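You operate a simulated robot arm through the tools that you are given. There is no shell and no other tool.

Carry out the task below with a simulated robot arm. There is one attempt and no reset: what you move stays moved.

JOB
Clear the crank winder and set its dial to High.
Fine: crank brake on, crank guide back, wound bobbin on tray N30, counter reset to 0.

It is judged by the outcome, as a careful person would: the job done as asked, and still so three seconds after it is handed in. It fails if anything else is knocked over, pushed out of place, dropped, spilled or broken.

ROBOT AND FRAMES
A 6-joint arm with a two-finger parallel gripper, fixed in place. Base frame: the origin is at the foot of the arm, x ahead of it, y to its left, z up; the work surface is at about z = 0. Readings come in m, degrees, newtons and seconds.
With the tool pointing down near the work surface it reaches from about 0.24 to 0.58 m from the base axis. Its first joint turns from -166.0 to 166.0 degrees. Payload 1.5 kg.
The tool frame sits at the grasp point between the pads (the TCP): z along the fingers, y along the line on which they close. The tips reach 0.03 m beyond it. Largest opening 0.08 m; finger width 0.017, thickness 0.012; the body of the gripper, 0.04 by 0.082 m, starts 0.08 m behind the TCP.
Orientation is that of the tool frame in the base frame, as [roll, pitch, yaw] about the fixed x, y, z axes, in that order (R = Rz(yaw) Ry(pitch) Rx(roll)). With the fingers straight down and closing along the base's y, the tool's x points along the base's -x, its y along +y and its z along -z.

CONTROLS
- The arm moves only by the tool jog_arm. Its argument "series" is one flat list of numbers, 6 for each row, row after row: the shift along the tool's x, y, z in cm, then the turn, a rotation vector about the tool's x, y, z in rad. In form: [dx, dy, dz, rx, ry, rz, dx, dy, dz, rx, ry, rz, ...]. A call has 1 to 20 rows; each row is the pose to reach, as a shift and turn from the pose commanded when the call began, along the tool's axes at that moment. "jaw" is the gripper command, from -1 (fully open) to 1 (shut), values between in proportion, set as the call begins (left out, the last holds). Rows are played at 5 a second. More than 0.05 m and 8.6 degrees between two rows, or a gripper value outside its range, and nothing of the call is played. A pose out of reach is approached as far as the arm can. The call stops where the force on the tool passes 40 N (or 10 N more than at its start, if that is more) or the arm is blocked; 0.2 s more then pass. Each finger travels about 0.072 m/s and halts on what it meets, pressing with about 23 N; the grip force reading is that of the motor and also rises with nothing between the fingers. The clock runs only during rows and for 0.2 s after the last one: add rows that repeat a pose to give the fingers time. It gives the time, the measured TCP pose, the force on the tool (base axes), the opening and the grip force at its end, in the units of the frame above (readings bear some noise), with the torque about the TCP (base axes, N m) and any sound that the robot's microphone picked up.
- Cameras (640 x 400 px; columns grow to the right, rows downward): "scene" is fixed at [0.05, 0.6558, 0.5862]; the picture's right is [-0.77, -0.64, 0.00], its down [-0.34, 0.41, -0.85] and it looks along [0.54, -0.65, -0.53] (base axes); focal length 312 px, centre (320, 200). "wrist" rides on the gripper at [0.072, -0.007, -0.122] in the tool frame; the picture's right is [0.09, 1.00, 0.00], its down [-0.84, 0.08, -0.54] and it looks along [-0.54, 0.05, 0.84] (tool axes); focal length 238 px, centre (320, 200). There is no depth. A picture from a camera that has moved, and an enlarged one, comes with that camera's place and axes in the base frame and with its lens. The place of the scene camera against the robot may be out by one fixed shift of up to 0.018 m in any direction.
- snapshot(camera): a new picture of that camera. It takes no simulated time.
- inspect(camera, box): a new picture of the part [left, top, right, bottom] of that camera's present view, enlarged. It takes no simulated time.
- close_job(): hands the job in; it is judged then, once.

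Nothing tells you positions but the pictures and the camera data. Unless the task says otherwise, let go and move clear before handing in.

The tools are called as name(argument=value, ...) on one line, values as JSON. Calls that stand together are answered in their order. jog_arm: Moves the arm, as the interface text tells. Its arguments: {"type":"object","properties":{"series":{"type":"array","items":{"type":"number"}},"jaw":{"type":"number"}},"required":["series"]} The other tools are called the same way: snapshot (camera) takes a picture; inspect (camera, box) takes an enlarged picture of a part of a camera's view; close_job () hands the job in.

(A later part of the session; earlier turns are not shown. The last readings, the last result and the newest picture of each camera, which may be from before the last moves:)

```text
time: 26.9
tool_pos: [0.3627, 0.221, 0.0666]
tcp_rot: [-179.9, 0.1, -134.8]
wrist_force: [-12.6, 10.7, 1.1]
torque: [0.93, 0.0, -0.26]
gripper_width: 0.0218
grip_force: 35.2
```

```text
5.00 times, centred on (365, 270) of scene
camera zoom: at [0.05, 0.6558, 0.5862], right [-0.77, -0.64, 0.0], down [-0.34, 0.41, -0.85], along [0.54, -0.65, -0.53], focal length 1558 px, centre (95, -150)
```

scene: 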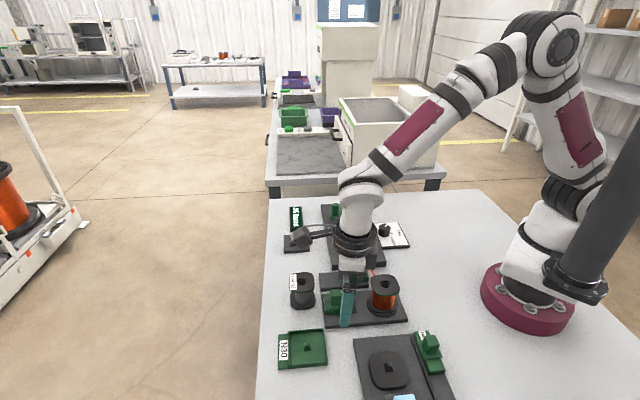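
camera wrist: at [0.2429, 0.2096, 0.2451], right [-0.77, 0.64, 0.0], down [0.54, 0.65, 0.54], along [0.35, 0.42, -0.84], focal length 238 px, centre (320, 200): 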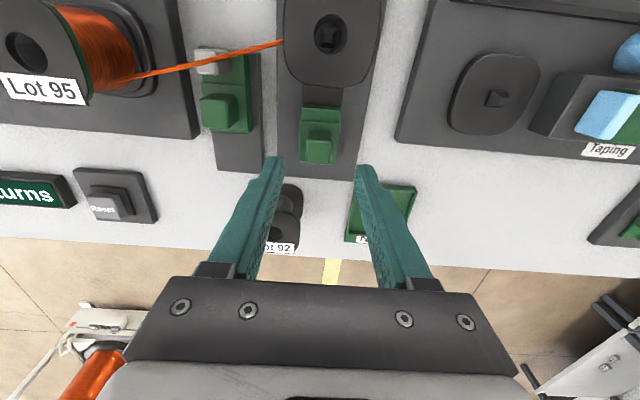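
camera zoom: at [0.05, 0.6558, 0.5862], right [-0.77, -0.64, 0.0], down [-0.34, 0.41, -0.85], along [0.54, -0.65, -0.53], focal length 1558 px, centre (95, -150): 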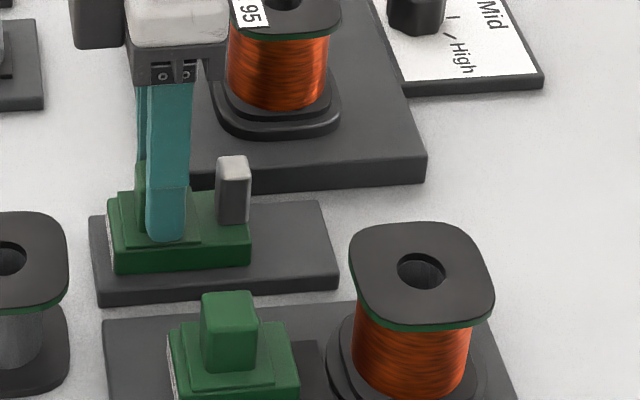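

Still moving freely; slide is nearly at the outer end. Continue carefully to the stop.

jog_arm(series=[-0.2, 0.05, 0, 0, 0, 0, -0.4, 0.05, 0, 0, 0, 0, -0.6, 0.05, 0, 0, 0, 0, -0.8, 0.05, 0, 0, 0, 0])

inspect(camera="scene", box=[310, 230, 420, 310])

```text
time: 27.9
tool_pos: [0.3685, 0.227, 0.0665]
tcp_rot: [-179.9, -0.4, -135.0]
wrist_force: [-35.7, -17.3, 6.2]
torque: [-0.1, 0.84, 0.0]
gripper_width: 0.0221
grip_force: 35.3
```

```text
5.00 times, centred on (365, 270) of scene
camera zoom: at [0.05, 0.6558, 0.5862], right [-0.77, -0.64, 0.0], down [-0.34, 0.41, -0.85], along [0.54, -0.65, -0.53], focal length 1558 px, centre (95, -150)
```

zoom: 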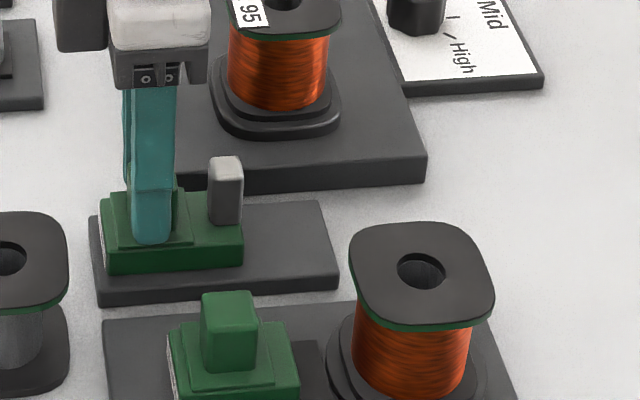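

The guide has hit its outer stop. I'll relax, release, and lift clear.

jog_arm(series=[0.15, 0, 0, 0, 0, 0, 0.3, 0, 0, 0, 0, 0])

jog_arm(series=[0, 0, 0, 0, 0, 0, 0, 0, 0, 0, 0, 0], jaw=-0.2)

jog_arm(series=[0, 0, -2, 0, 0, 0, 0, 0, -5, 0, 0, 0, 0, 0, -9, 0, 0, 0, 0, 0, -13, 0, 0, 0])

snapshot(camera="wrist")

snapshot(camera="scene")

```text
time: 28.4
tool_pos: [0.3667, 0.2254, 0.0671]
tcp_rot: [-179.8, 0.0, -134.8]
wrist_force: [-11.0, 14.1, -31.3]
torque: [0.95, 0.0, -0.27]
gripper_width: 0.0222
grip_force: 35.2
```

```text
time: 29.1
tool_pos: [0.3673, 0.2252, 0.0679]
tcp_rot: [-179.7, 0.1, -134.8]
wrist_force: [-0.5, 0.3, 0.1]
torque: [-0.02, 0.04, 0.01]
gripper_width: 0.0481
grip_force: 0.0
```

```text
time: 30.1
tool_pos: [0.3679, 0.2263, 0.1987]
tcp_rot: [-179.8, 0.0, -134.7]
wrist_force: [-0.5, -0.3, -0.1]
torque: [-0.01, -0.02, 0.03]
gripper_width: 0.048
grip_force: 0.0
```

```text
taken
camera wrist: at [0.3205, 0.1702, 0.319], right [-0.77, 0.64, 0.0], down [0.53, 0.65, 0.54], along [0.35, 0.42, -0.84], focal length 238 px, centre (320, 200)
```

wrist: 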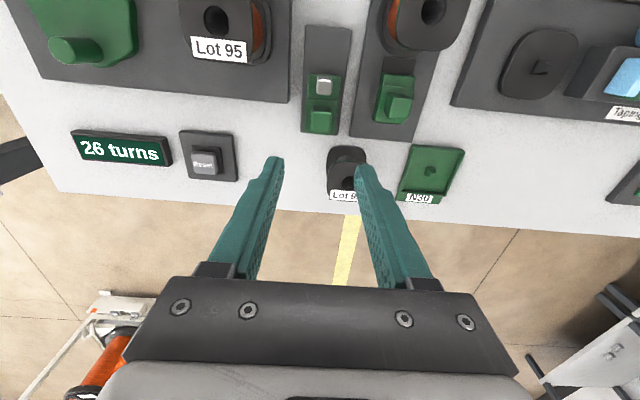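

```text
taken
```

scene: 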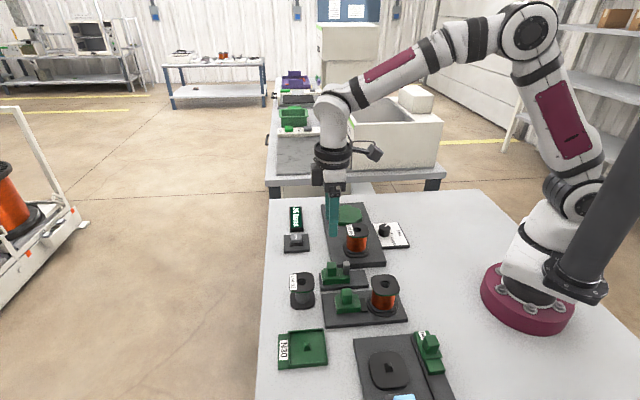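

Guide is back and the wire is gone. Now I'll measure the tray and the bobbin on the spindle.

inspect(camera="wrist", box=[310, 120, 490, 220])

inspect(camera="wrist", box=[160, 0, 320, 100])

```text
3.56 times, centred on (400, 170) of wrist
camera zoom: at [0.3205, 0.1702, 0.319], right [-0.77, 0.64, 0.0], down [0.53, 0.65, 0.54], along [0.35, 0.42, -0.84], focal length 848 px, centre (36, 307)
```

zoom: 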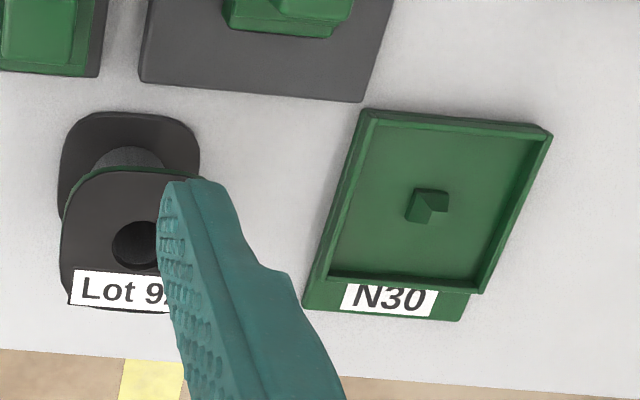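

```text
4.00 times, centred on (240, 50) of wrist
camera zoom: at [0.3205, 0.1702, 0.319], right [-0.77, 0.64, 0.0], down [0.53, 0.65, 0.54], along [0.35, 0.42, -0.84], focal length 953 px, centre (640, 800)
```

zoom: 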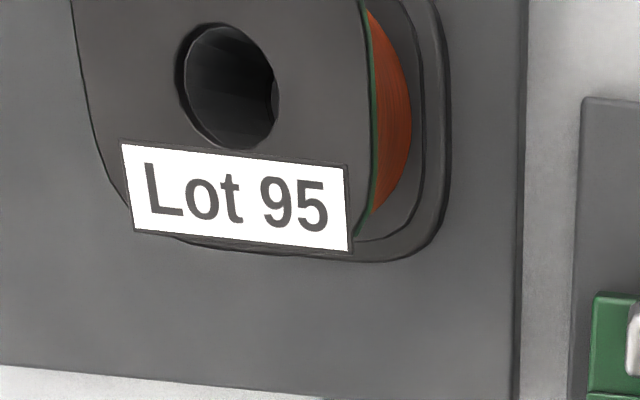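

Tray centre is at about (0.297, 0.384), bobbin on the spindle at about (0.373, 0.105) with top at z≈0.083. I'll hover over the bobbin with the jaws fully open and check.

jog_arm(series=[2.05, -2.24, 0, 0, 0, 0.002, 4.1, -4.47, 0, 0, 0, 0.005, 6.15, -6.7, 1, 0, 0, 0.005, 8.22, -8.94, 3, 0, 0, 0.005, 8.22, -8.94, 5, 0, 0, 0.005], jaw=-1)

snapshot(camera="wrist")

inspect(camera="wrist", box=[220, 80, 420, 205])

```text
time: 31.2
tool_pos: [0.3728, 0.1036, 0.1478]
tcp_rot: [-179.8, 0.1, -135.2]
wrist_force: [-0.1, -0.2, 0.1]
torque: [0.01, 0.02, 0.03]
gripper_width: 0.0798
grip_force: 0.1
```

```text
taken
camera wrist: at [0.3261, 0.0478, 0.2683], right [-0.77, 0.64, 0.0], down [0.54, 0.65, 0.54], along [0.35, 0.41, -0.84], focal length 238 px, centre (320, 200)
```

wrist: 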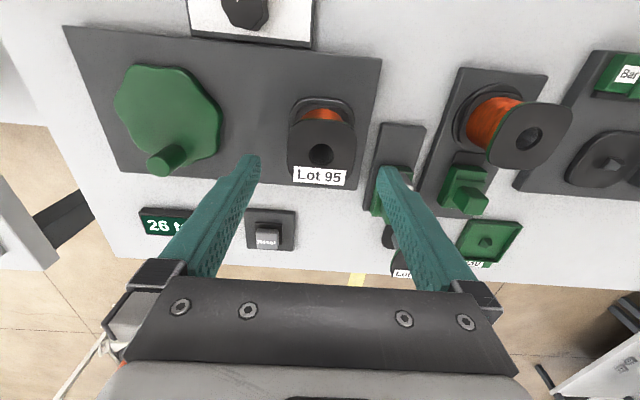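

```text
3.20 times, centred on (320, 142) of wrist
camera zoom: at [0.3261, 0.0478, 0.2683], right [-0.77, 0.64, 0.0], down [0.54, 0.65, 0.54], along [0.35, 0.41, -0.84], focal length 763 px, centre (320, 384)
```

zoom: 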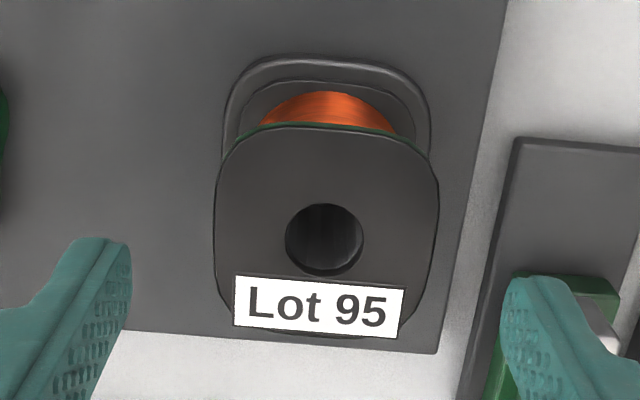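

The bobbin is between the fingers with ~11 mm clearance each side; a small 2–3 mm correction, then I descend to hold the upper flange.

jog_arm(series=[-0.27, 0.1, 2, 0, 0, 0, -0.27, 0.1, 4, 0, 0, 0, -0.27, 0.1, 6, 0, 0, 0, -0.27, 0.1, 7.3, 0, 0, 0])

snapshot(camera="wrist")

inspect(camera="scene", box=[300, 190, 410, 270])

```text
time: 32.2
tool_pos: [0.3734, 0.1068, 0.0745]
tcp_rot: [-179.8, 0.2, -135.0]
wrist_force: [0.0, 0.4, 0.7]
torque: [-0.01, -0.01, -0.04]
gripper_width: 0.0803
grip_force: 0.0
```

```text
taken
camera wrist: at [0.3252, 0.051, 0.1957], right [-0.77, 0.64, 0.0], down [0.54, 0.65, 0.54], along [0.35, 0.41, -0.84], focal length 238 px, centre (320, 200)
```

wrist: 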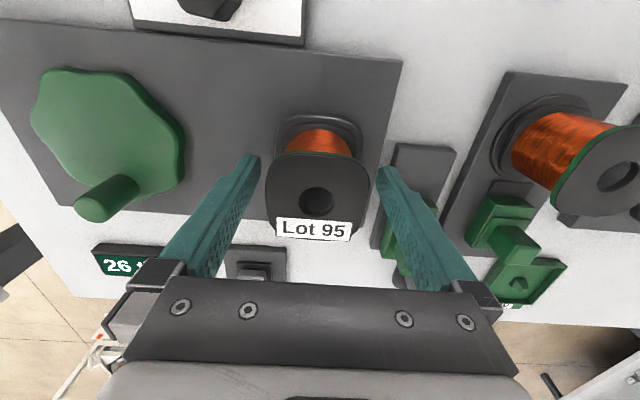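

```text
5.00 times, centred on (355, 230) of scene
camera zoom: at [0.05, 0.6558, 0.5862], right [-0.77, -0.64, 0.0], down [-0.34, 0.41, -0.85], along [0.54, -0.65, -0.53], focal length 1558 px, centre (145, 50)
```

zoom: 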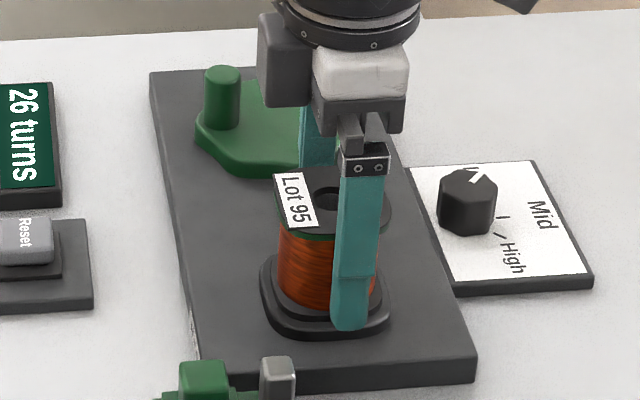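

Well centred. I make a 1 mm trim and close gently on the flange.

jog_arm(series=[0, -0.1, 0, 0, 0, 0])

jog_arm(series=[0, 0, 0, 0, 0, 0, 0, 0, 0, 0, 0, 0, 0, 0, 0, 0, 0, 0], jaw=1)

snapshot(camera="wrist")

```text
time: 32.6
tool_pos: [0.374, 0.107, 0.0763]
tcp_rot: [-179.9, 0.0, -135.1]
wrist_force: [-0.7, -0.1, -0.6]
torque: [0.0, -0.01, -0.03]
gripper_width: 0.0798
grip_force: 0.1
```

```text
time: 33.5
tool_pos: [0.3735, 0.1058, 0.0755]
tcp_rot: [-179.8, 0.1, -135.1]
wrist_force: [1.4, -0.3, 0.3]
torque: [0.06, 0.0, 0.01]
gripper_width: 0.0556
grip_force: 22.8
```

```text
taken
camera wrist: at [0.326, 0.0501, 0.1962], right [-0.77, 0.64, 0.0], down [0.54, 0.65, 0.54], along [0.35, 0.41, -0.84], focal length 238 px, centre (320, 200)
```

wrist: 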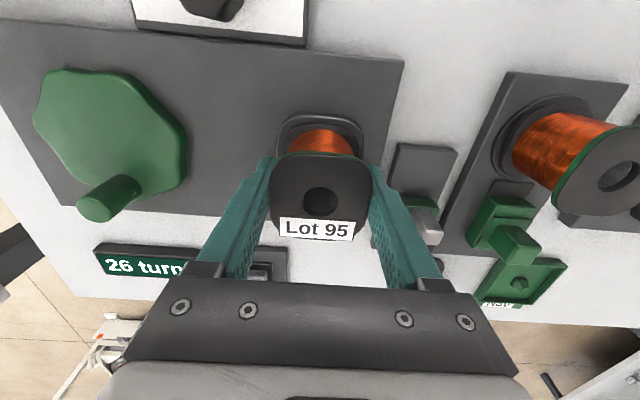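

The flange is held (55.6 mm). Lift slowly straight up off the spindle.

jog_arm(series=[0, 0, -0.5, 0, 0, 0, 0, 0, -1, 0, 0, 0, 0, 0, -1.5, 0, 0, 0, 0, 0, -2.2, 0, 0, 0])

inspect(camera="scene", box=[300, 180, 410, 260])

```text
time: 34.5
tool_pos: [0.3744, 0.1063, 0.097]
tcp_rot: [-179.8, 0.2, -135.1]
wrist_force: [-0.5, 0.4, -2.7]
torque: [0.01, 0.01, -0.02]
gripper_width: 0.0554
grip_force: 23.0
```

```text
5.00 times, centred on (355, 220) of scene
camera zoom: at [0.05, 0.6558, 0.5862], right [-0.77, -0.64, 0.0], down [-0.34, 0.41, -0.85], along [0.54, -0.65, -0.53], focal length 1558 px, centre (145, 100)
```

zoom: 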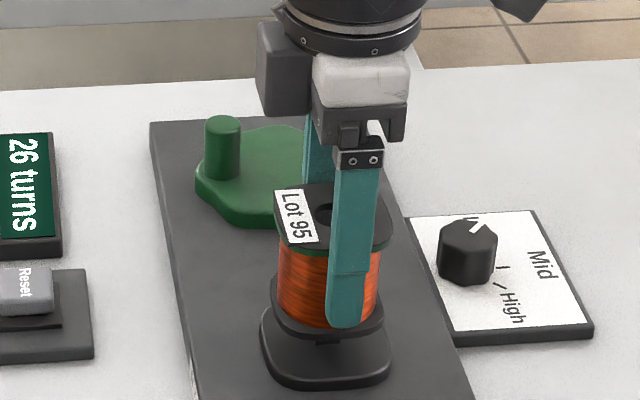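

It lifts cleanly (about 2.5 N). Continue up to a safe travel height.

jog_arm(series=[0, 0, -1.5, 0, 0, 0, 0, 0, -3.5, 0, 0, 0, 0, 0, -6, 0, 0, 0, 0, 0, -8.5, 0, 0, 0, 0, 0, -10.5, 0, 0, 0])

snapshot(camera="scene")

snapshot(camera="wrist")

```text
time: 35.6
tool_pos: [0.373, 0.1058, 0.2018]
tcp_rot: [-179.8, 0.0, -135.1]
wrist_force: [-0.7, 0.5, -3.1]
torque: [-0.04, 0.0, -0.03]
gripper_width: 0.0552
grip_force: 22.9
```

```text
taken
```

scene: 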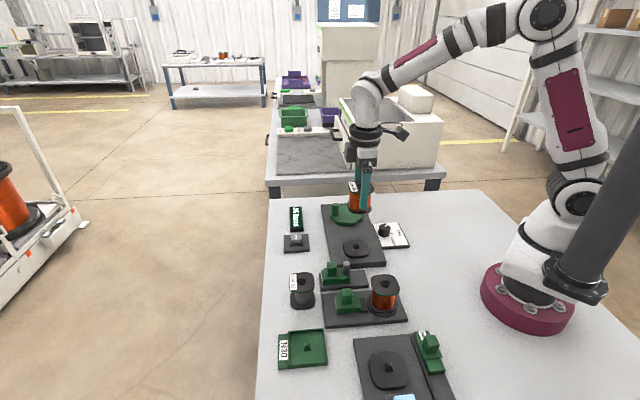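

```text
taken
camera wrist: at [0.3264, 0.0497, 0.3216], right [-0.77, 0.64, 0.0], down [0.54, 0.65, 0.54], along [0.35, 0.41, -0.84], focal length 238 px, centre (320, 200)
```

wrist: 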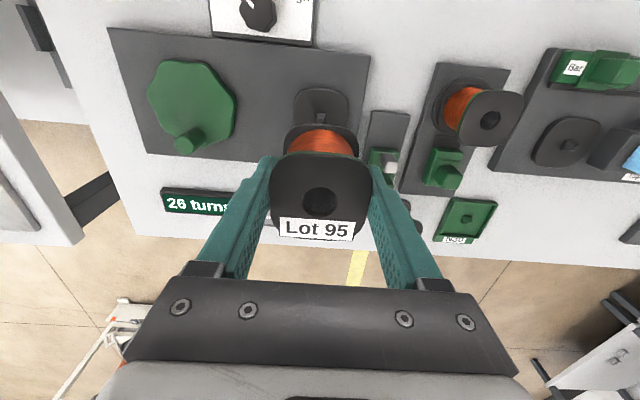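

Now carry the bobbin level across to above tray N30.

jog_arm(series=[-1.42, 2.51, 0, 0, 0, 0, -2.84, 5.01, 0, 0, 0, 0, -4.26, 7.52, 0, 0, 0, 0, -5.68, 10.02, 0, 0, 0, 0, -7.1, 12.53, 0, 0, 0, 0, -8.52, 15.04, 0, 0, 0, 0, -9.94, 17.54, 0, 0, 0, 0, -11.36, 20.05, 0, 0, 0, 0, -12.78, 22.55, 0, 0, 0, 0, -14.2, 25.06, 0, 0, 0, 0, -14.2, 25.06, 0, 0, 0, 0])

snapshot(camera="wrist")

snapshot(camera="scene")

```text
time: 38.0
tool_pos: [0.2968, 0.384, 0.2003]
tcp_rot: [-179.9, 0.0, -135.1]
wrist_force: [0.6, -0.2, -2.6]
torque: [-0.02, 0.01, 0.01]
gripper_width: 0.0553
grip_force: 23.2
```

```text
taken
camera wrist: at [0.2497, 0.3289, 0.3219], right [-0.77, 0.64, 0.0], down [0.54, 0.65, 0.54], along [0.35, 0.41, -0.84], focal length 238 px, centre (320, 200)
```

wrist: 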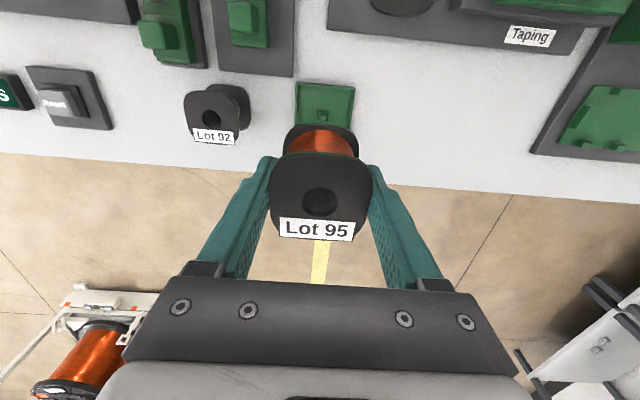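

```text
taken
```

scene: 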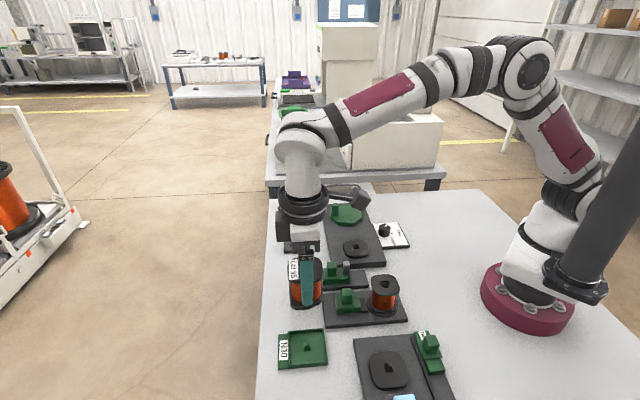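

I'll check the tray position again from here before lowering.

inspect(camera="wrist", box=[270, 70, 390, 145])

```text
5.33 times, centred on (330, 108) of wrist
camera zoom: at [0.2497, 0.3289, 0.3219], right [-0.77, 0.64, 0.0], down [0.54, 0.65, 0.54], along [0.35, 0.41, -0.84], focal length 1271 px, centre (267, 693)
```

zoom: 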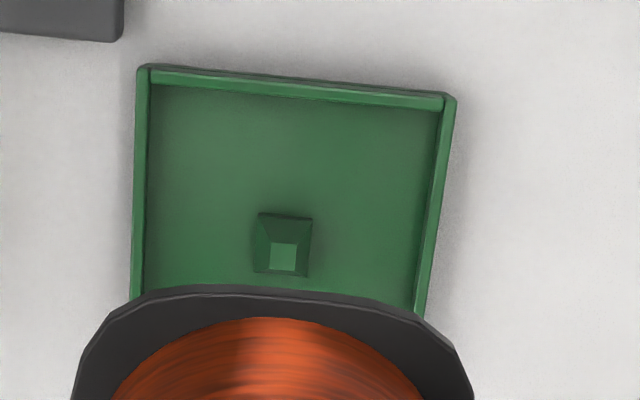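

The tray peg is about 3.5 mm further along p than the bobbin's axis. I'll correct and lower part-way, then check again.

jog_arm(series=[-0.12, 0.35, 2, 0, 0, 0, -0.12, 0.35, 4, 0, 0, 0, -0.12, 0.35, 6, 0, 0, 0, -0.12, 0.35, 8, 0, 0, 0, -0.12, 0.35, 9.5, 0, 0, 0])

inspect(camera="wrist", box=[240, 80, 400, 230])

inspect(camera="scene", box=[260, 290, 370, 380])

```text
time: 39.2
tool_pos: [0.2951, 0.3875, 0.1069]
tcp_rot: [-179.9, 0.1, -135.1]
wrist_force: [-0.4, -0.2, -3.0]
torque: [-0.01, -0.01, -0.02]
gripper_width: 0.0556
grip_force: 23.3
```

```text
2.67 times, centred on (320, 155) of wrist
camera zoom: at [0.2484, 0.3314, 0.2266], right [-0.77, 0.64, 0.0], down [0.54, 0.65, 0.54], along [0.35, 0.41, -0.84], focal length 636 px, centre (320, 320)
```

zoom: 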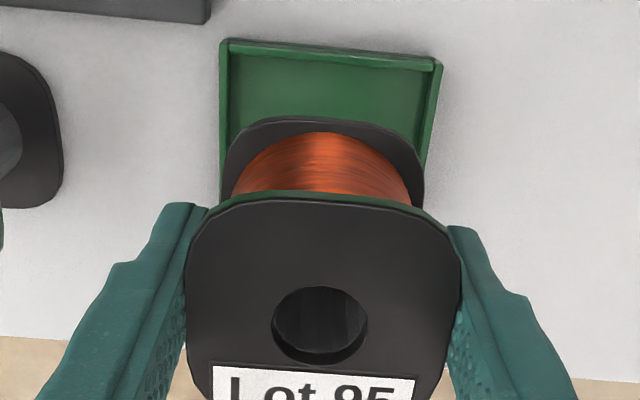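

```text
4.44 times, centred on (315, 335) of scene
camera zoom: at [0.05, 0.6558, 0.5862], right [-0.77, -0.64, 0.0], down [-0.34, 0.41, -0.85], along [0.54, -0.65, -0.53], focal length 1385 px, centre (342, -400)
```

zoom: 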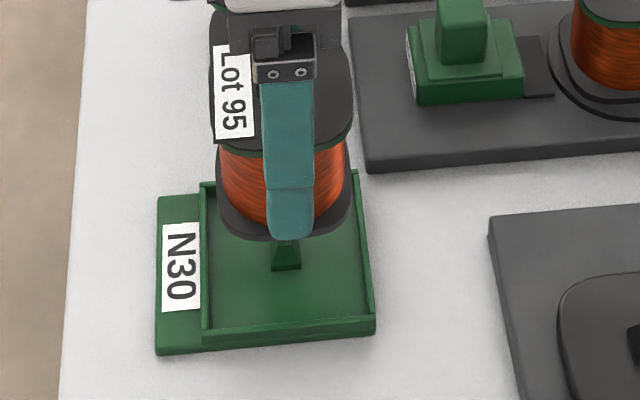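

The bobbin is centred over the tray to within about a millimetre. I'll lower most of the way, then look.

jog_arm(series=[0, 0.05, 1, 0, 0, 0, 0, 0.05, 2, 0, 0, 0, 0, 0.05, 2.8, 0, 0, 0, 0, 0.05, 3.5, 0, 0, 0])

inspect(camera="scene", box=[260, 290, 370, 380])

inspect(camera="wrist", box=[240, 80, 400, 230])

```text
time: 40.2
tool_pos: [0.2956, 0.3868, 0.0709]
tcp_rot: [-179.9, 0.0, -135.1]
wrist_force: [0.9, -0.1, -2.9]
torque: [0.02, 0.02, 0.0]
gripper_width: 0.0557
grip_force: 23.0
```

```text
4.44 times, centred on (315, 335) of scene
camera zoom: at [0.05, 0.6558, 0.5862], right [-0.77, -0.64, 0.0], down [-0.34, 0.41, -0.85], along [0.54, -0.65, -0.53], focal length 1385 px, centre (342, -400)
```

zoom: 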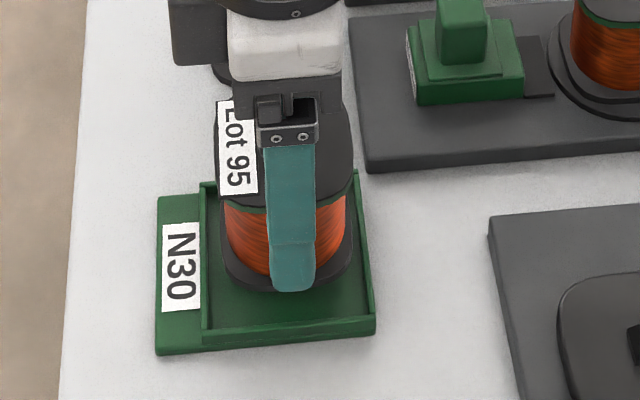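

```text
2.67 times, centred on (320, 155) of wrist
camera zoom: at [0.2484, 0.3312, 0.192], right [-0.77, 0.64, 0.0], down [0.54, 0.65, 0.54], along [0.35, 0.41, -0.84], focal length 636 px, centre (320, 320)
```

zoom: 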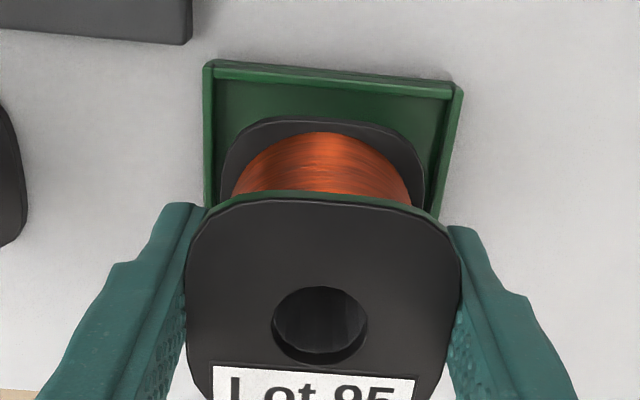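

Centred nicely. Now the final lowering in small steps, watching vertical force.

jog_arm(series=[0, 0, 0.3, 0, 0, 0, 0, 0, 0.6, 0, 0, 0, 0, 0, 0.8, 0, 0, 0])

inspect(camera="scene", box=[260, 290, 370, 380])

```text
time: 41.0
tool_pos: [0.2953, 0.3858, 0.0635]
tcp_rot: [-179.8, 0.1, -135.1]
wrist_force: [-0.1, 0.2, -3.9]
torque: [-0.01, 0.0, 0.03]
gripper_width: 0.0557
grip_force: 22.5
```

```text
4.44 times, centred on (315, 335) of scene
camera zoom: at [0.05, 0.6558, 0.5862], right [-0.77, -0.64, 0.0], down [-0.34, 0.41, -0.85], along [0.54, -0.65, -0.53], focal length 1385 px, centre (342, -400)
```

zoom: 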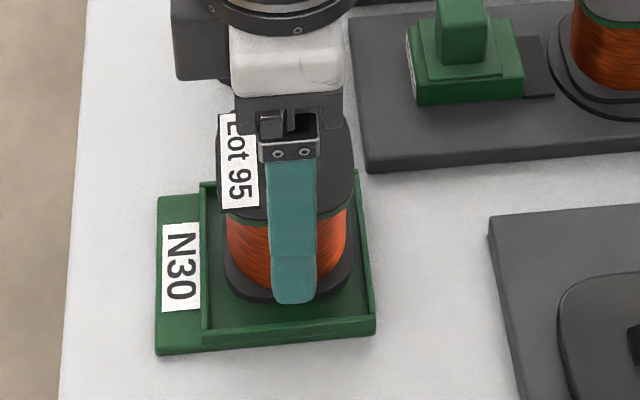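

jog_arm(series=[0, 0, 0.15, 0, 0, 0, 0, 0, 0.3, 0, 0, 0])

inspect(camera="scene", box=[260, 290, 370, 380])

```text
time: 41.6
tool_pos: [0.2954, 0.3864, 0.0589]
tcp_rot: [-179.8, 0.1, -135.0]
wrist_force: [0.0, 0.3, -2.6]
torque: [0.01, 0.02, 0.0]
gripper_width: 0.0557
grip_force: 23.1
```

```text
4.44 times, centred on (315, 335) of scene
camera zoom: at [0.05, 0.6558, 0.5862], right [-0.77, -0.64, 0.0], down [-0.34, 0.41, -0.85], along [0.54, -0.65, -0.53], focal length 1385 px, centre (342, -400)
```

zoom: 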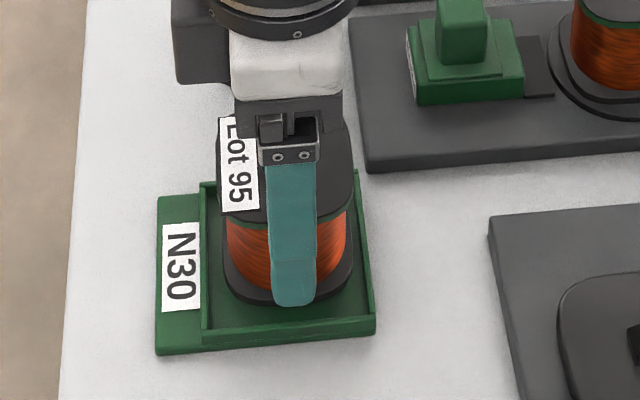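

jog_arm(series=[0, 0, 0.1, 0, 0, 0, 0, 0, 0.2, 0, 0, 0])

inspect(camera="scene", box=[280, 320, 350, 370])

```text
time: 42.2
tool_pos: [0.2969, 0.3871, 0.0574]
tcp_rot: [-179.8, 0.1, -135.2]
wrist_force: [0.4, -0.1, -3.4]
torque: [-0.02, -0.01, 0.0]
gripper_width: 0.0556
grip_force: 23.3
```

```text
8.00 times, centred on (315, 345) of scene
camera zoom: at [0.05, 0.6558, 0.5862], right [-0.77, -0.64, 0.0], down [-0.34, 0.41, -0.85], along [0.54, -0.65, -0.53], focal length 2493 px, centre (360, -960)
```

zoom: 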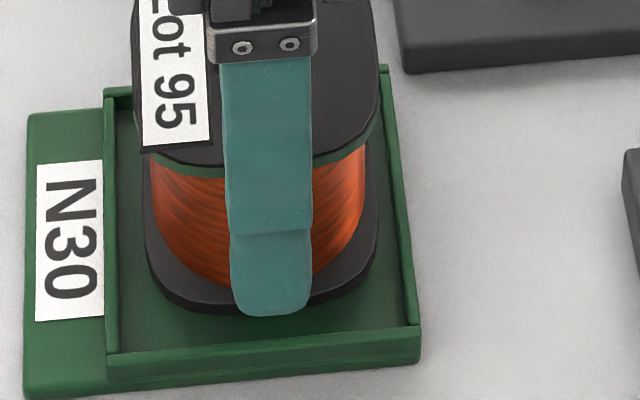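

jog_arm(series=[0, 0, 0.1, 0, 0, 0, 0, 0, 0.2, 0, 0, 0])

inspect(camera="scene", box=[280, 320, 350, 370])

```text
time: 42.9
tool_pos: [0.2961, 0.3884, 0.0572]
tcp_rot: [-179.8, 0.1, -135.1]
wrist_force: [-0.5, 0.0, -3.3]
torque: [0.0, 0.03, -0.01]
gripper_width: 0.0553
grip_force: 22.6
```

```text
8.00 times, centred on (315, 345) of scene
camera zoom: at [0.05, 0.6558, 0.5862], right [-0.77, -0.64, 0.0], down [-0.34, 0.41, -0.85], along [0.54, -0.65, -0.53], focal length 2493 px, centre (360, -960)
```

zoom: 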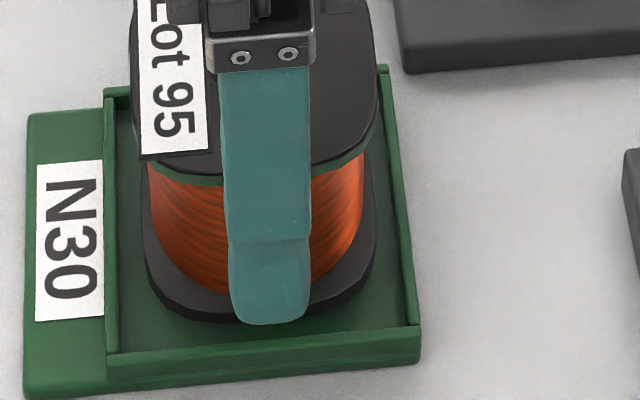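

jog_arm(series=[0, 0, 0.1, 0, 0, 0, 0, 0, 0.2, 0, 0, 0])

inspect(camera="scene", box=[280, 320, 350, 370])

```text
time: 43.5
tool_pos: [0.296, 0.3874, 0.0548]
tcp_rot: [-179.8, 0.1, -135.0]
wrist_force: [-0.3, 0.3, -3.0]
torque: [-0.04, 0.02, -0.01]
gripper_width: 0.0554
grip_force: 23.0
```

```text
8.00 times, centred on (315, 345) of scene
camera zoom: at [0.05, 0.6558, 0.5862], right [-0.77, -0.64, 0.0], down [-0.34, 0.41, -0.85], along [0.54, -0.65, -0.53], focal length 2493 px, centre (360, -960)
```

zoom: 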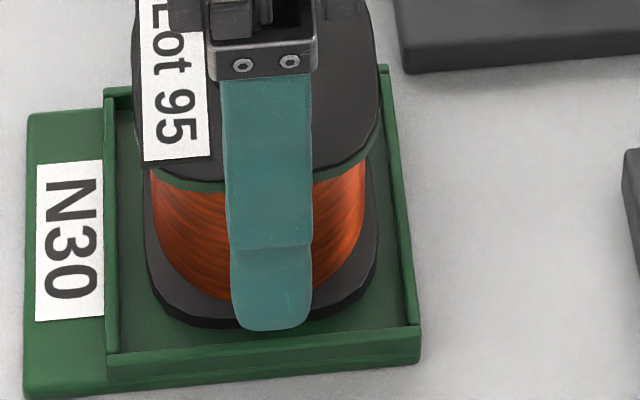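

jog_arm(series=[0, 0, 0.1, 0, 0, 0, 0, 0, 0.2, 0, 0, 0])

inspect(camera="scene", box=[280, 320, 350, 370])

```text
time: 44.0
tool_pos: [0.2964, 0.3872, 0.054]
tcp_rot: [-179.9, 0.1, -135.1]
wrist_force: [-1.2, -1.7, 4.5]
torque: [-0.21, 0.09, -0.08]
gripper_width: 0.0554
grip_force: 22.9
```

```text
8.00 times, centred on (315, 345) of scene
camera zoom: at [0.05, 0.6558, 0.5862], right [-0.77, -0.64, 0.0], down [-0.34, 0.41, -0.85], along [0.54, -0.65, -0.53], focal length 2493 px, centre (360, -960)
```

zoom: 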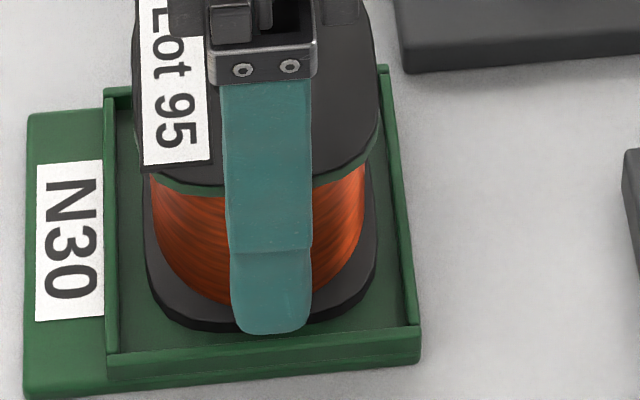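

Contact made (force changed sign). I'll check the hole over the peg before releasing.

inspect(camera="wrist", box=[250, 100, 390, 240])

snapshot(camera="wrist")

```text
2.86 times, centred on (320, 170) of wrist
camera zoom: at [0.2484, 0.3314, 0.1732], right [-0.77, 0.64, 0.0], down [0.54, 0.65, 0.54], along [0.35, 0.41, -0.84], focal length 681 px, centre (320, 286)
```

zoom: 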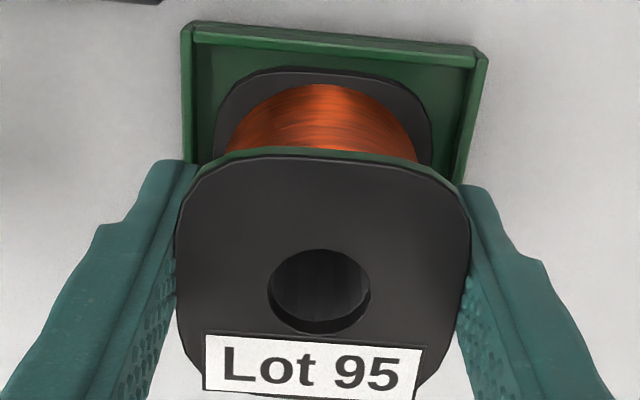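

```text
taken
camera wrist: at [0.2484, 0.3314, 0.1732], right [-0.77, 0.64, 0.0], down [0.54, 0.65, 0.54], along [0.35, 0.41, -0.84], focal length 238 px, centre (320, 200)
```

wrist: 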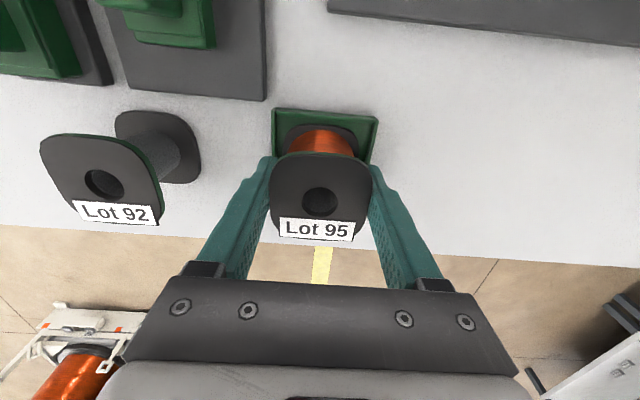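

The bobbin is sitting squarely in the tray. Open the jaws and rise straight up.

jog_arm(series=[0, 0, 0, 0, 0, 0, 0, 0, 0, 0, 0, 0, 0, 0, 0, 0, 0, 0], jaw=-0.85)

inspect(camera="wrist", box=[220, 80, 420, 240])

inspect(camera="scene", box=[260, 290, 370, 380])

```text
time: 44.9
tool_pos: [0.2955, 0.3881, 0.0516]
tcp_rot: [-179.8, 0.1, -135.1]
wrist_force: [0.3, -0.1, -0.1]
torque: [0.0, 0.04, 0.03]
gripper_width: 0.074
grip_force: 0.1
```

```text
2.50 times, centred on (320, 160) of wrist
camera zoom: at [0.2483, 0.3313, 0.173], right [-0.77, 0.64, 0.0], down [0.54, 0.65, 0.54], along [0.35, 0.41, -0.84], focal length 596 px, centre (320, 300)
```

zoom: 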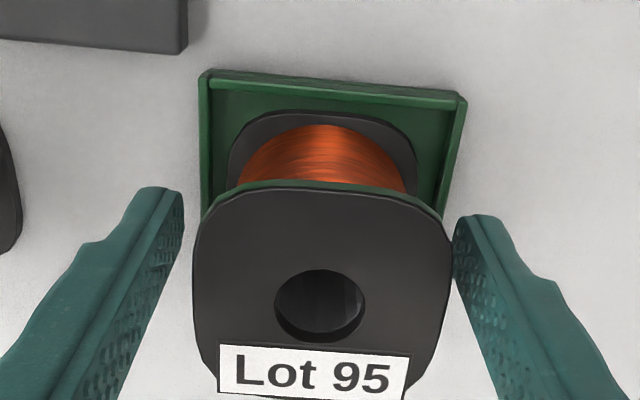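

```text
4.44 times, centred on (315, 335) of scene
camera zoom: at [0.05, 0.6558, 0.5862], right [-0.77, -0.64, 0.0], down [-0.34, 0.41, -0.85], along [0.54, -0.65, -0.53], focal length 1385 px, centre (342, -400)
```

zoom: 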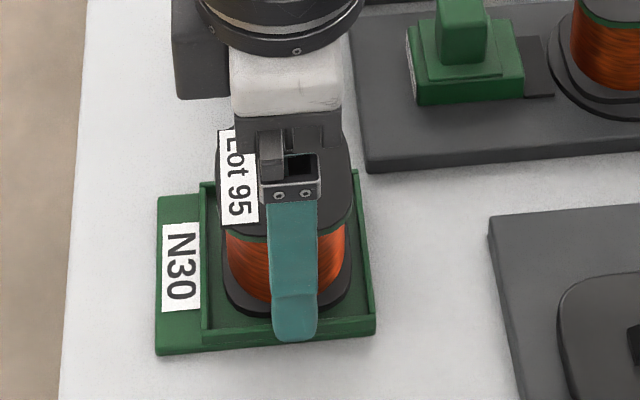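

jog_arm(series=[0, 0, 0, 0, 0, 0, 0, 0.1, -1, 0, 0, 0, 0, 0.1, -3, 0, 0, 0, 0, 0.1, -6, 0, 0, 0, 0, 0.1, -10, 0, 0, 0, 0, 0.1, -14, 0, 0, 0], jaw=-1)

snapshot(camera="wrist")

inspect(camera="scene", box=[260, 290, 370, 380])

```text
time: 46.2
tool_pos: [0.2938, 0.3872, 0.1925]
tcp_rot: [-179.9, 0.1, -135.2]
wrist_force: [0.1, -0.9, -1.1]
torque: [-0.05, -0.01, -0.03]
gripper_width: 0.0799
grip_force: 0.0
```

```text
taken
camera wrist: at [0.2466, 0.3327, 0.3131], right [-0.77, 0.64, 0.0], down [0.54, 0.65, 0.54], along [0.35, 0.41, -0.84], focal length 238 px, centre (320, 200)
```

wrist: 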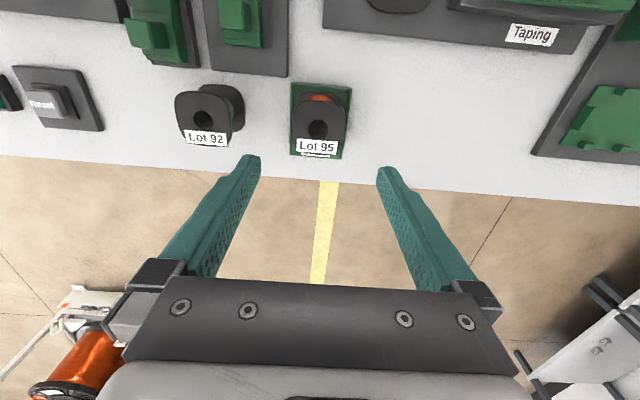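

```text
4.44 times, centred on (315, 335) of scene
camera zoom: at [0.05, 0.6558, 0.5862], right [-0.77, -0.64, 0.0], down [-0.34, 0.41, -0.85], along [0.54, -0.65, -0.53], focal length 1385 px, centre (342, -400)
```

zoom: 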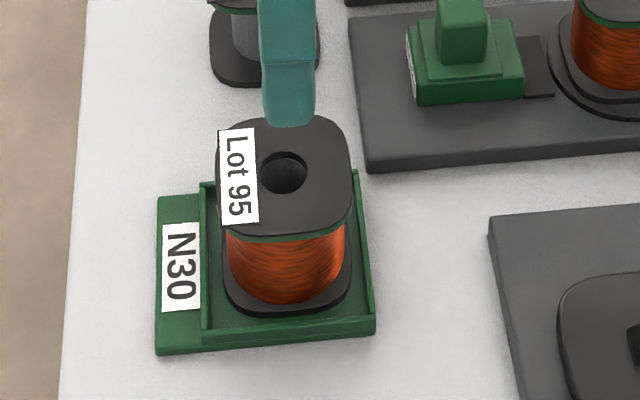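

The wound bobbin is upright in tray N30. Next is the counter's Reset button; I'll close the fingers and move to look at it.

jog_arm(series=[0.38, -3.89, 0, 0, 0, 0, 0.75, -7.78, 0, 0, 0, 0, 1.13, -11.66, 0, 0, 0, 0, 1.5, -15.55, 0, 0, 0, 0, 1.88, -19.44, 0, 0, 0, 0, 2.25, -23.3, 0, 0, 0, 0, 2.63, -27.2, 0, 0, 0, 0, 3.0, -31.1, 0, 0, 0, 0], jaw=1)

snapshot(camera="wrist")

inspect(camera="wrist", box=[240, 80, 400, 180])

```text
time: 48.0
tool_pos: [0.4931, 0.1457, 0.1947]
tcp_rot: [-179.8, 0.1, -135.2]
wrist_force: [-0.4, 0.1, -0.2]
torque: [0.01, -0.01, 0.0]
gripper_width: 0.0
grip_force: 21.2
```

```text
taken
camera wrist: at [0.446, 0.0902, 0.3152], right [-0.77, 0.64, 0.0], down [0.54, 0.65, 0.54], along [0.35, 0.41, -0.84], focal length 238 px, centre (320, 200)
```

wrist: 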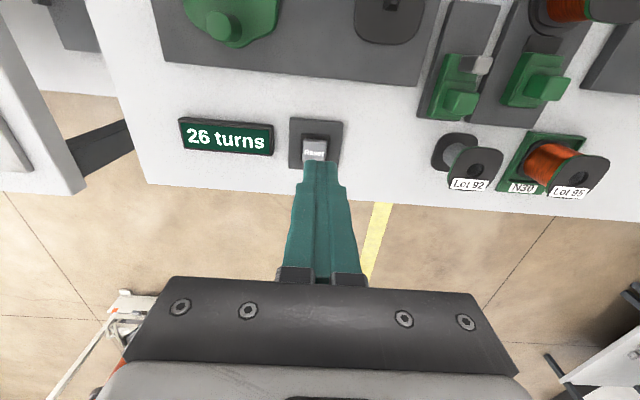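

```text
4.00 times, centred on (320, 130) of wrist
camera zoom: at [0.446, 0.0902, 0.3152], right [-0.77, 0.64, 0.0], down [0.54, 0.65, 0.54], along [0.35, 0.41, -0.84], focal length 953 px, centre (320, 480)
```

zoom: 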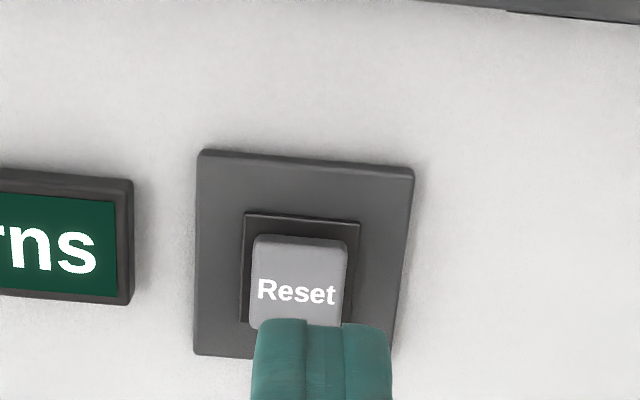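

The Reset button is about 39 mm further out than the tip. I'll move over it and come down part way for a closer measurement.

jog_arm(series=[-2, -0.18, 2, 0, 0, 0, -3.9, -0.35, 4, 0, 0, 0, -3.9, -0.35, 6, 0, 0, 0, -3.9, -0.35, 8, 0, 0, 0])

snapshot(camera="wrist")

inspect(camera="wrist", box=[240, 80, 400, 180])

inspect(camera="scene", box=[270, 190, 350, 260])

```text
time: 49.0
tool_pos: [0.523, 0.1711, 0.1117]
tcp_rot: [-179.7, 0.1, -135.1]
wrist_force: [0.6, -0.1, -0.5]
torque: [0.0, -0.03, 0.0]
gripper_width: 0.0001
grip_force: 21.4
```

```text
taken
camera wrist: at [0.4761, 0.1155, 0.2333], right [-0.77, 0.64, 0.0], down [0.54, 0.65, 0.54], along [0.35, 0.41, -0.84], focal length 238 px, centre (320, 200)
```

wrist: 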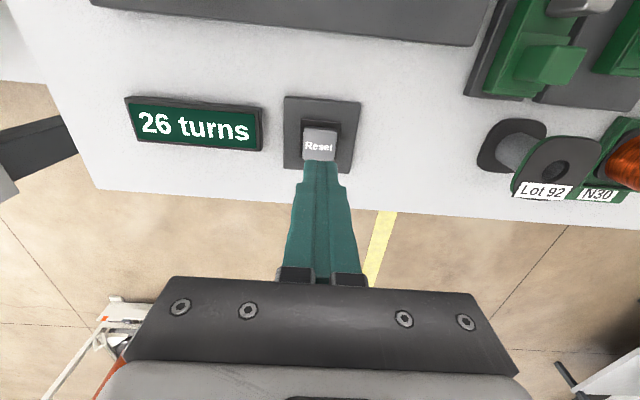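

```text
4.00 times, centred on (320, 130) of wrist
camera zoom: at [0.4761, 0.1155, 0.2333], right [-0.77, 0.64, 0.0], down [0.54, 0.65, 0.54], along [0.35, 0.41, -0.84], focal length 953 px, centre (320, 480)
```

zoom: 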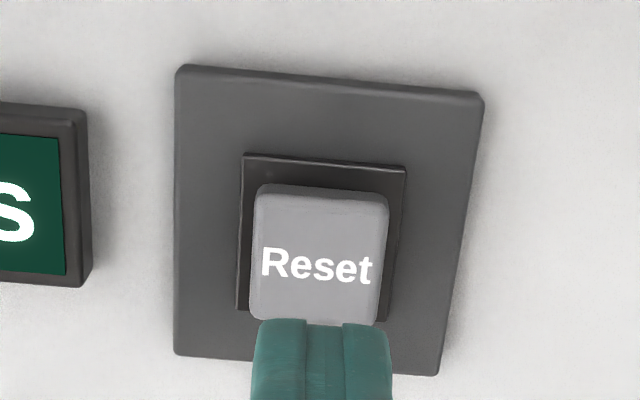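

```text
5.71 times, centred on (310, 225) of scene
camera zoom: at [0.05, 0.6558, 0.5862], right [-0.77, -0.64, 0.0], down [-0.34, 0.41, -0.85], along [0.54, -0.65, -0.53], focal length 1781 px, centre (377, 57)
```

zoom: 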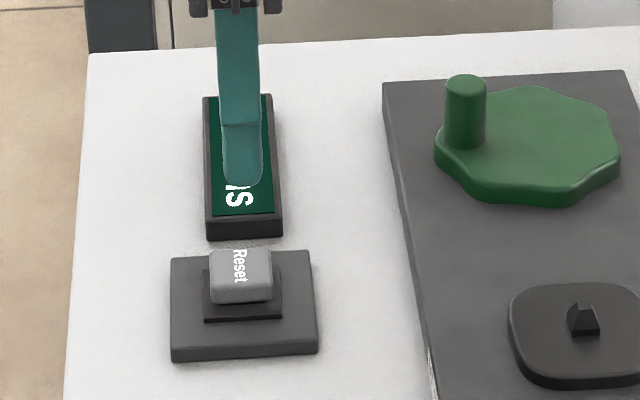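

The fingertip is directly above the Reset button. I'll descend close, then press in small steps.

jog_arm(series=[0, 0, 1.5, 0, 0, 0, 0, 0, 3, 0, 0, 0, 0, 0, 4, 0, 0, 0])

inspect(camera="wrist", box=[240, 80, 400, 180])

inspect(camera="scene", box=[270, 190, 350, 260])

```text
time: 49.9
tool_pos: [0.5226, 0.1717, 0.0735]
tcp_rot: [-179.8, 0.0, -135.2]
wrist_force: [-0.3, 1.1, 0.3]
torque: [0.0, 0.03, 0.03]
gripper_width: 0.0001
grip_force: 21.2
```

```text
4.00 times, centred on (320, 130) of wrist
camera zoom: at [0.476, 0.1158, 0.1934], right [-0.77, 0.64, 0.0], down [0.54, 0.65, 0.54], along [0.35, 0.41, -0.84], focal length 953 px, centre (320, 480)
```

zoom: 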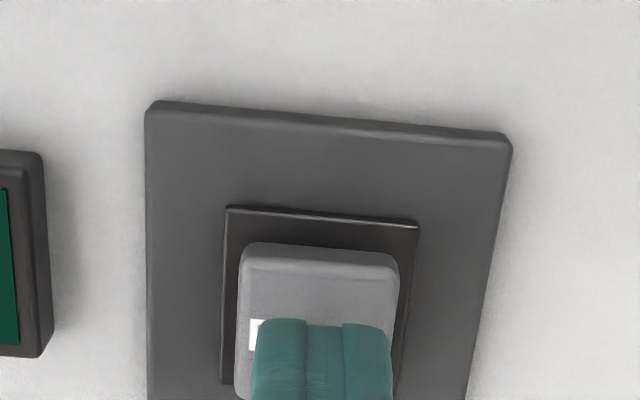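

```text
5.71 times, centred on (310, 225) of scene
camera zoom: at [0.05, 0.6558, 0.5862], right [-0.77, -0.64, 0.0], down [-0.34, 0.41, -0.85], along [0.54, -0.65, -0.53], focal length 1781 px, centre (377, 57)
```

zoom: 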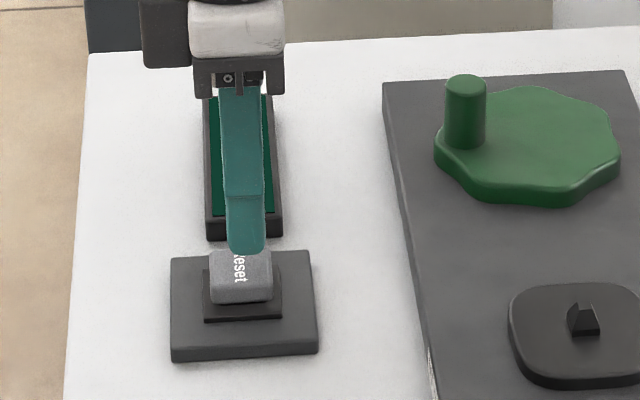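

jog_arm(series=[0, 0, 0.25, 0, 0, 0, 0, 0, 0.5, 0, 0, 0, 0, 0, 0.7, 0, 0, 0, 0, 0, 0.9, 0, 0, 0])

snapshot(camera="wrist")

```text
time: 50.9
tool_pos: [0.5249, 0.1714, 0.0641]
tcp_rot: [-179.9, 0.1, -135.1]
wrist_force: [0.8, -0.5, 0.0]
torque: [0.01, 0.01, 0.0]
gripper_width: 0.0002
grip_force: 21.4
```

```text
taken
camera wrist: at [0.4763, 0.116, 0.1851], right [-0.77, 0.64, 0.0], down [0.54, 0.65, 0.54], along [0.35, 0.41, -0.84], focal length 238 px, centre (320, 200)
```

wrist: 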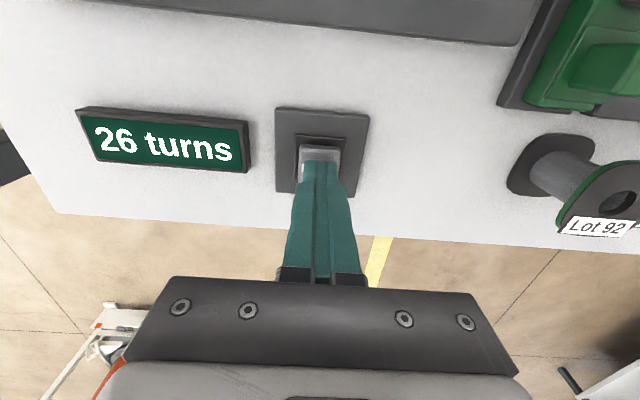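

No contact yet; continue pressing down in small steps.

jog_arm(series=[0, 0, 0.2, 0, 0, 0, 0, 0, 0.4, 0, 0, 0, 0, 0, 0.6, 0, 0, 0])

snapshot(camera="wrist")

```text
time: 51.6
tool_pos: [0.525, 0.1727, 0.0591]
tcp_rot: [-179.9, 0.1, -135.1]
wrist_force: [1.0, -1.0, 0.4]
torque: [0.01, -0.04, 0.0]
gripper_width: 0.0
grip_force: 21.9
```

```text
taken
camera wrist: at [0.4763, 0.1159, 0.1789], right [-0.77, 0.64, 0.0], down [0.54, 0.65, 0.54], along [0.35, 0.41, -0.84], focal length 238 px, centre (320, 200)
```

wrist: 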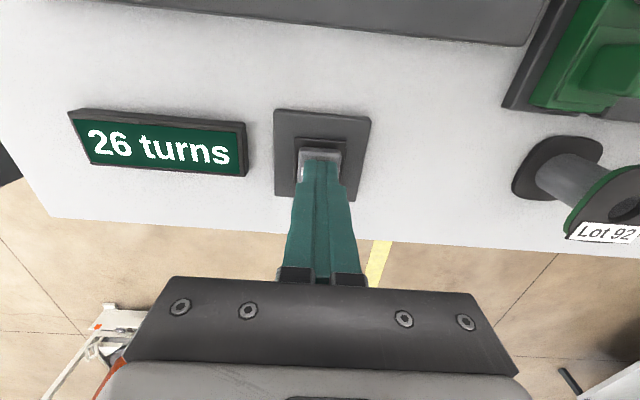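

inspect(camera="wrist", box=[260, 100, 380, 200])

inspect(camera="scene", box=[270, 200, 330, 260])

```text
4.00 times, centred on (320, 150) of wrist
camera zoom: at [0.4763, 0.1159, 0.1789], right [-0.77, 0.64, 0.0], down [0.54, 0.65, 0.54], along [0.35, 0.41, -0.84], focal length 953 px, centre (320, 400)
```

zoom: 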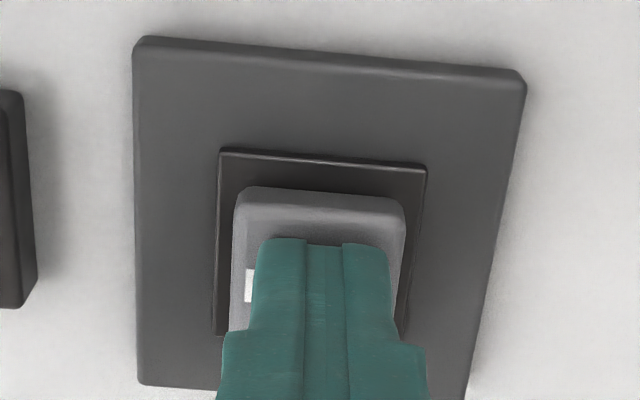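

```text
6.67 times, centred on (300, 230) of scene
camera zoom: at [0.05, 0.6558, 0.5862], right [-0.77, -0.64, 0.0], down [-0.34, 0.41, -0.85], along [0.54, -0.65, -0.53], focal length 2078 px, centre (453, 0)
```

zoom: 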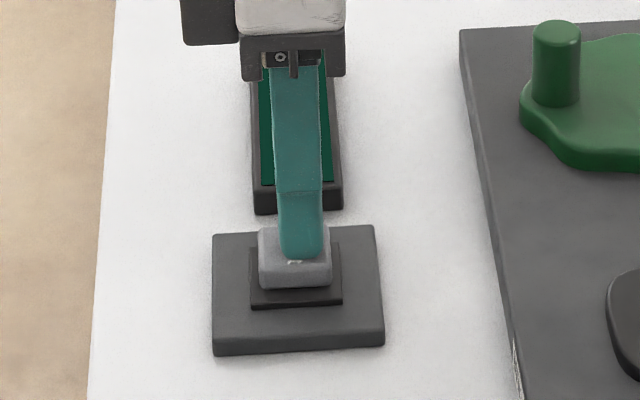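

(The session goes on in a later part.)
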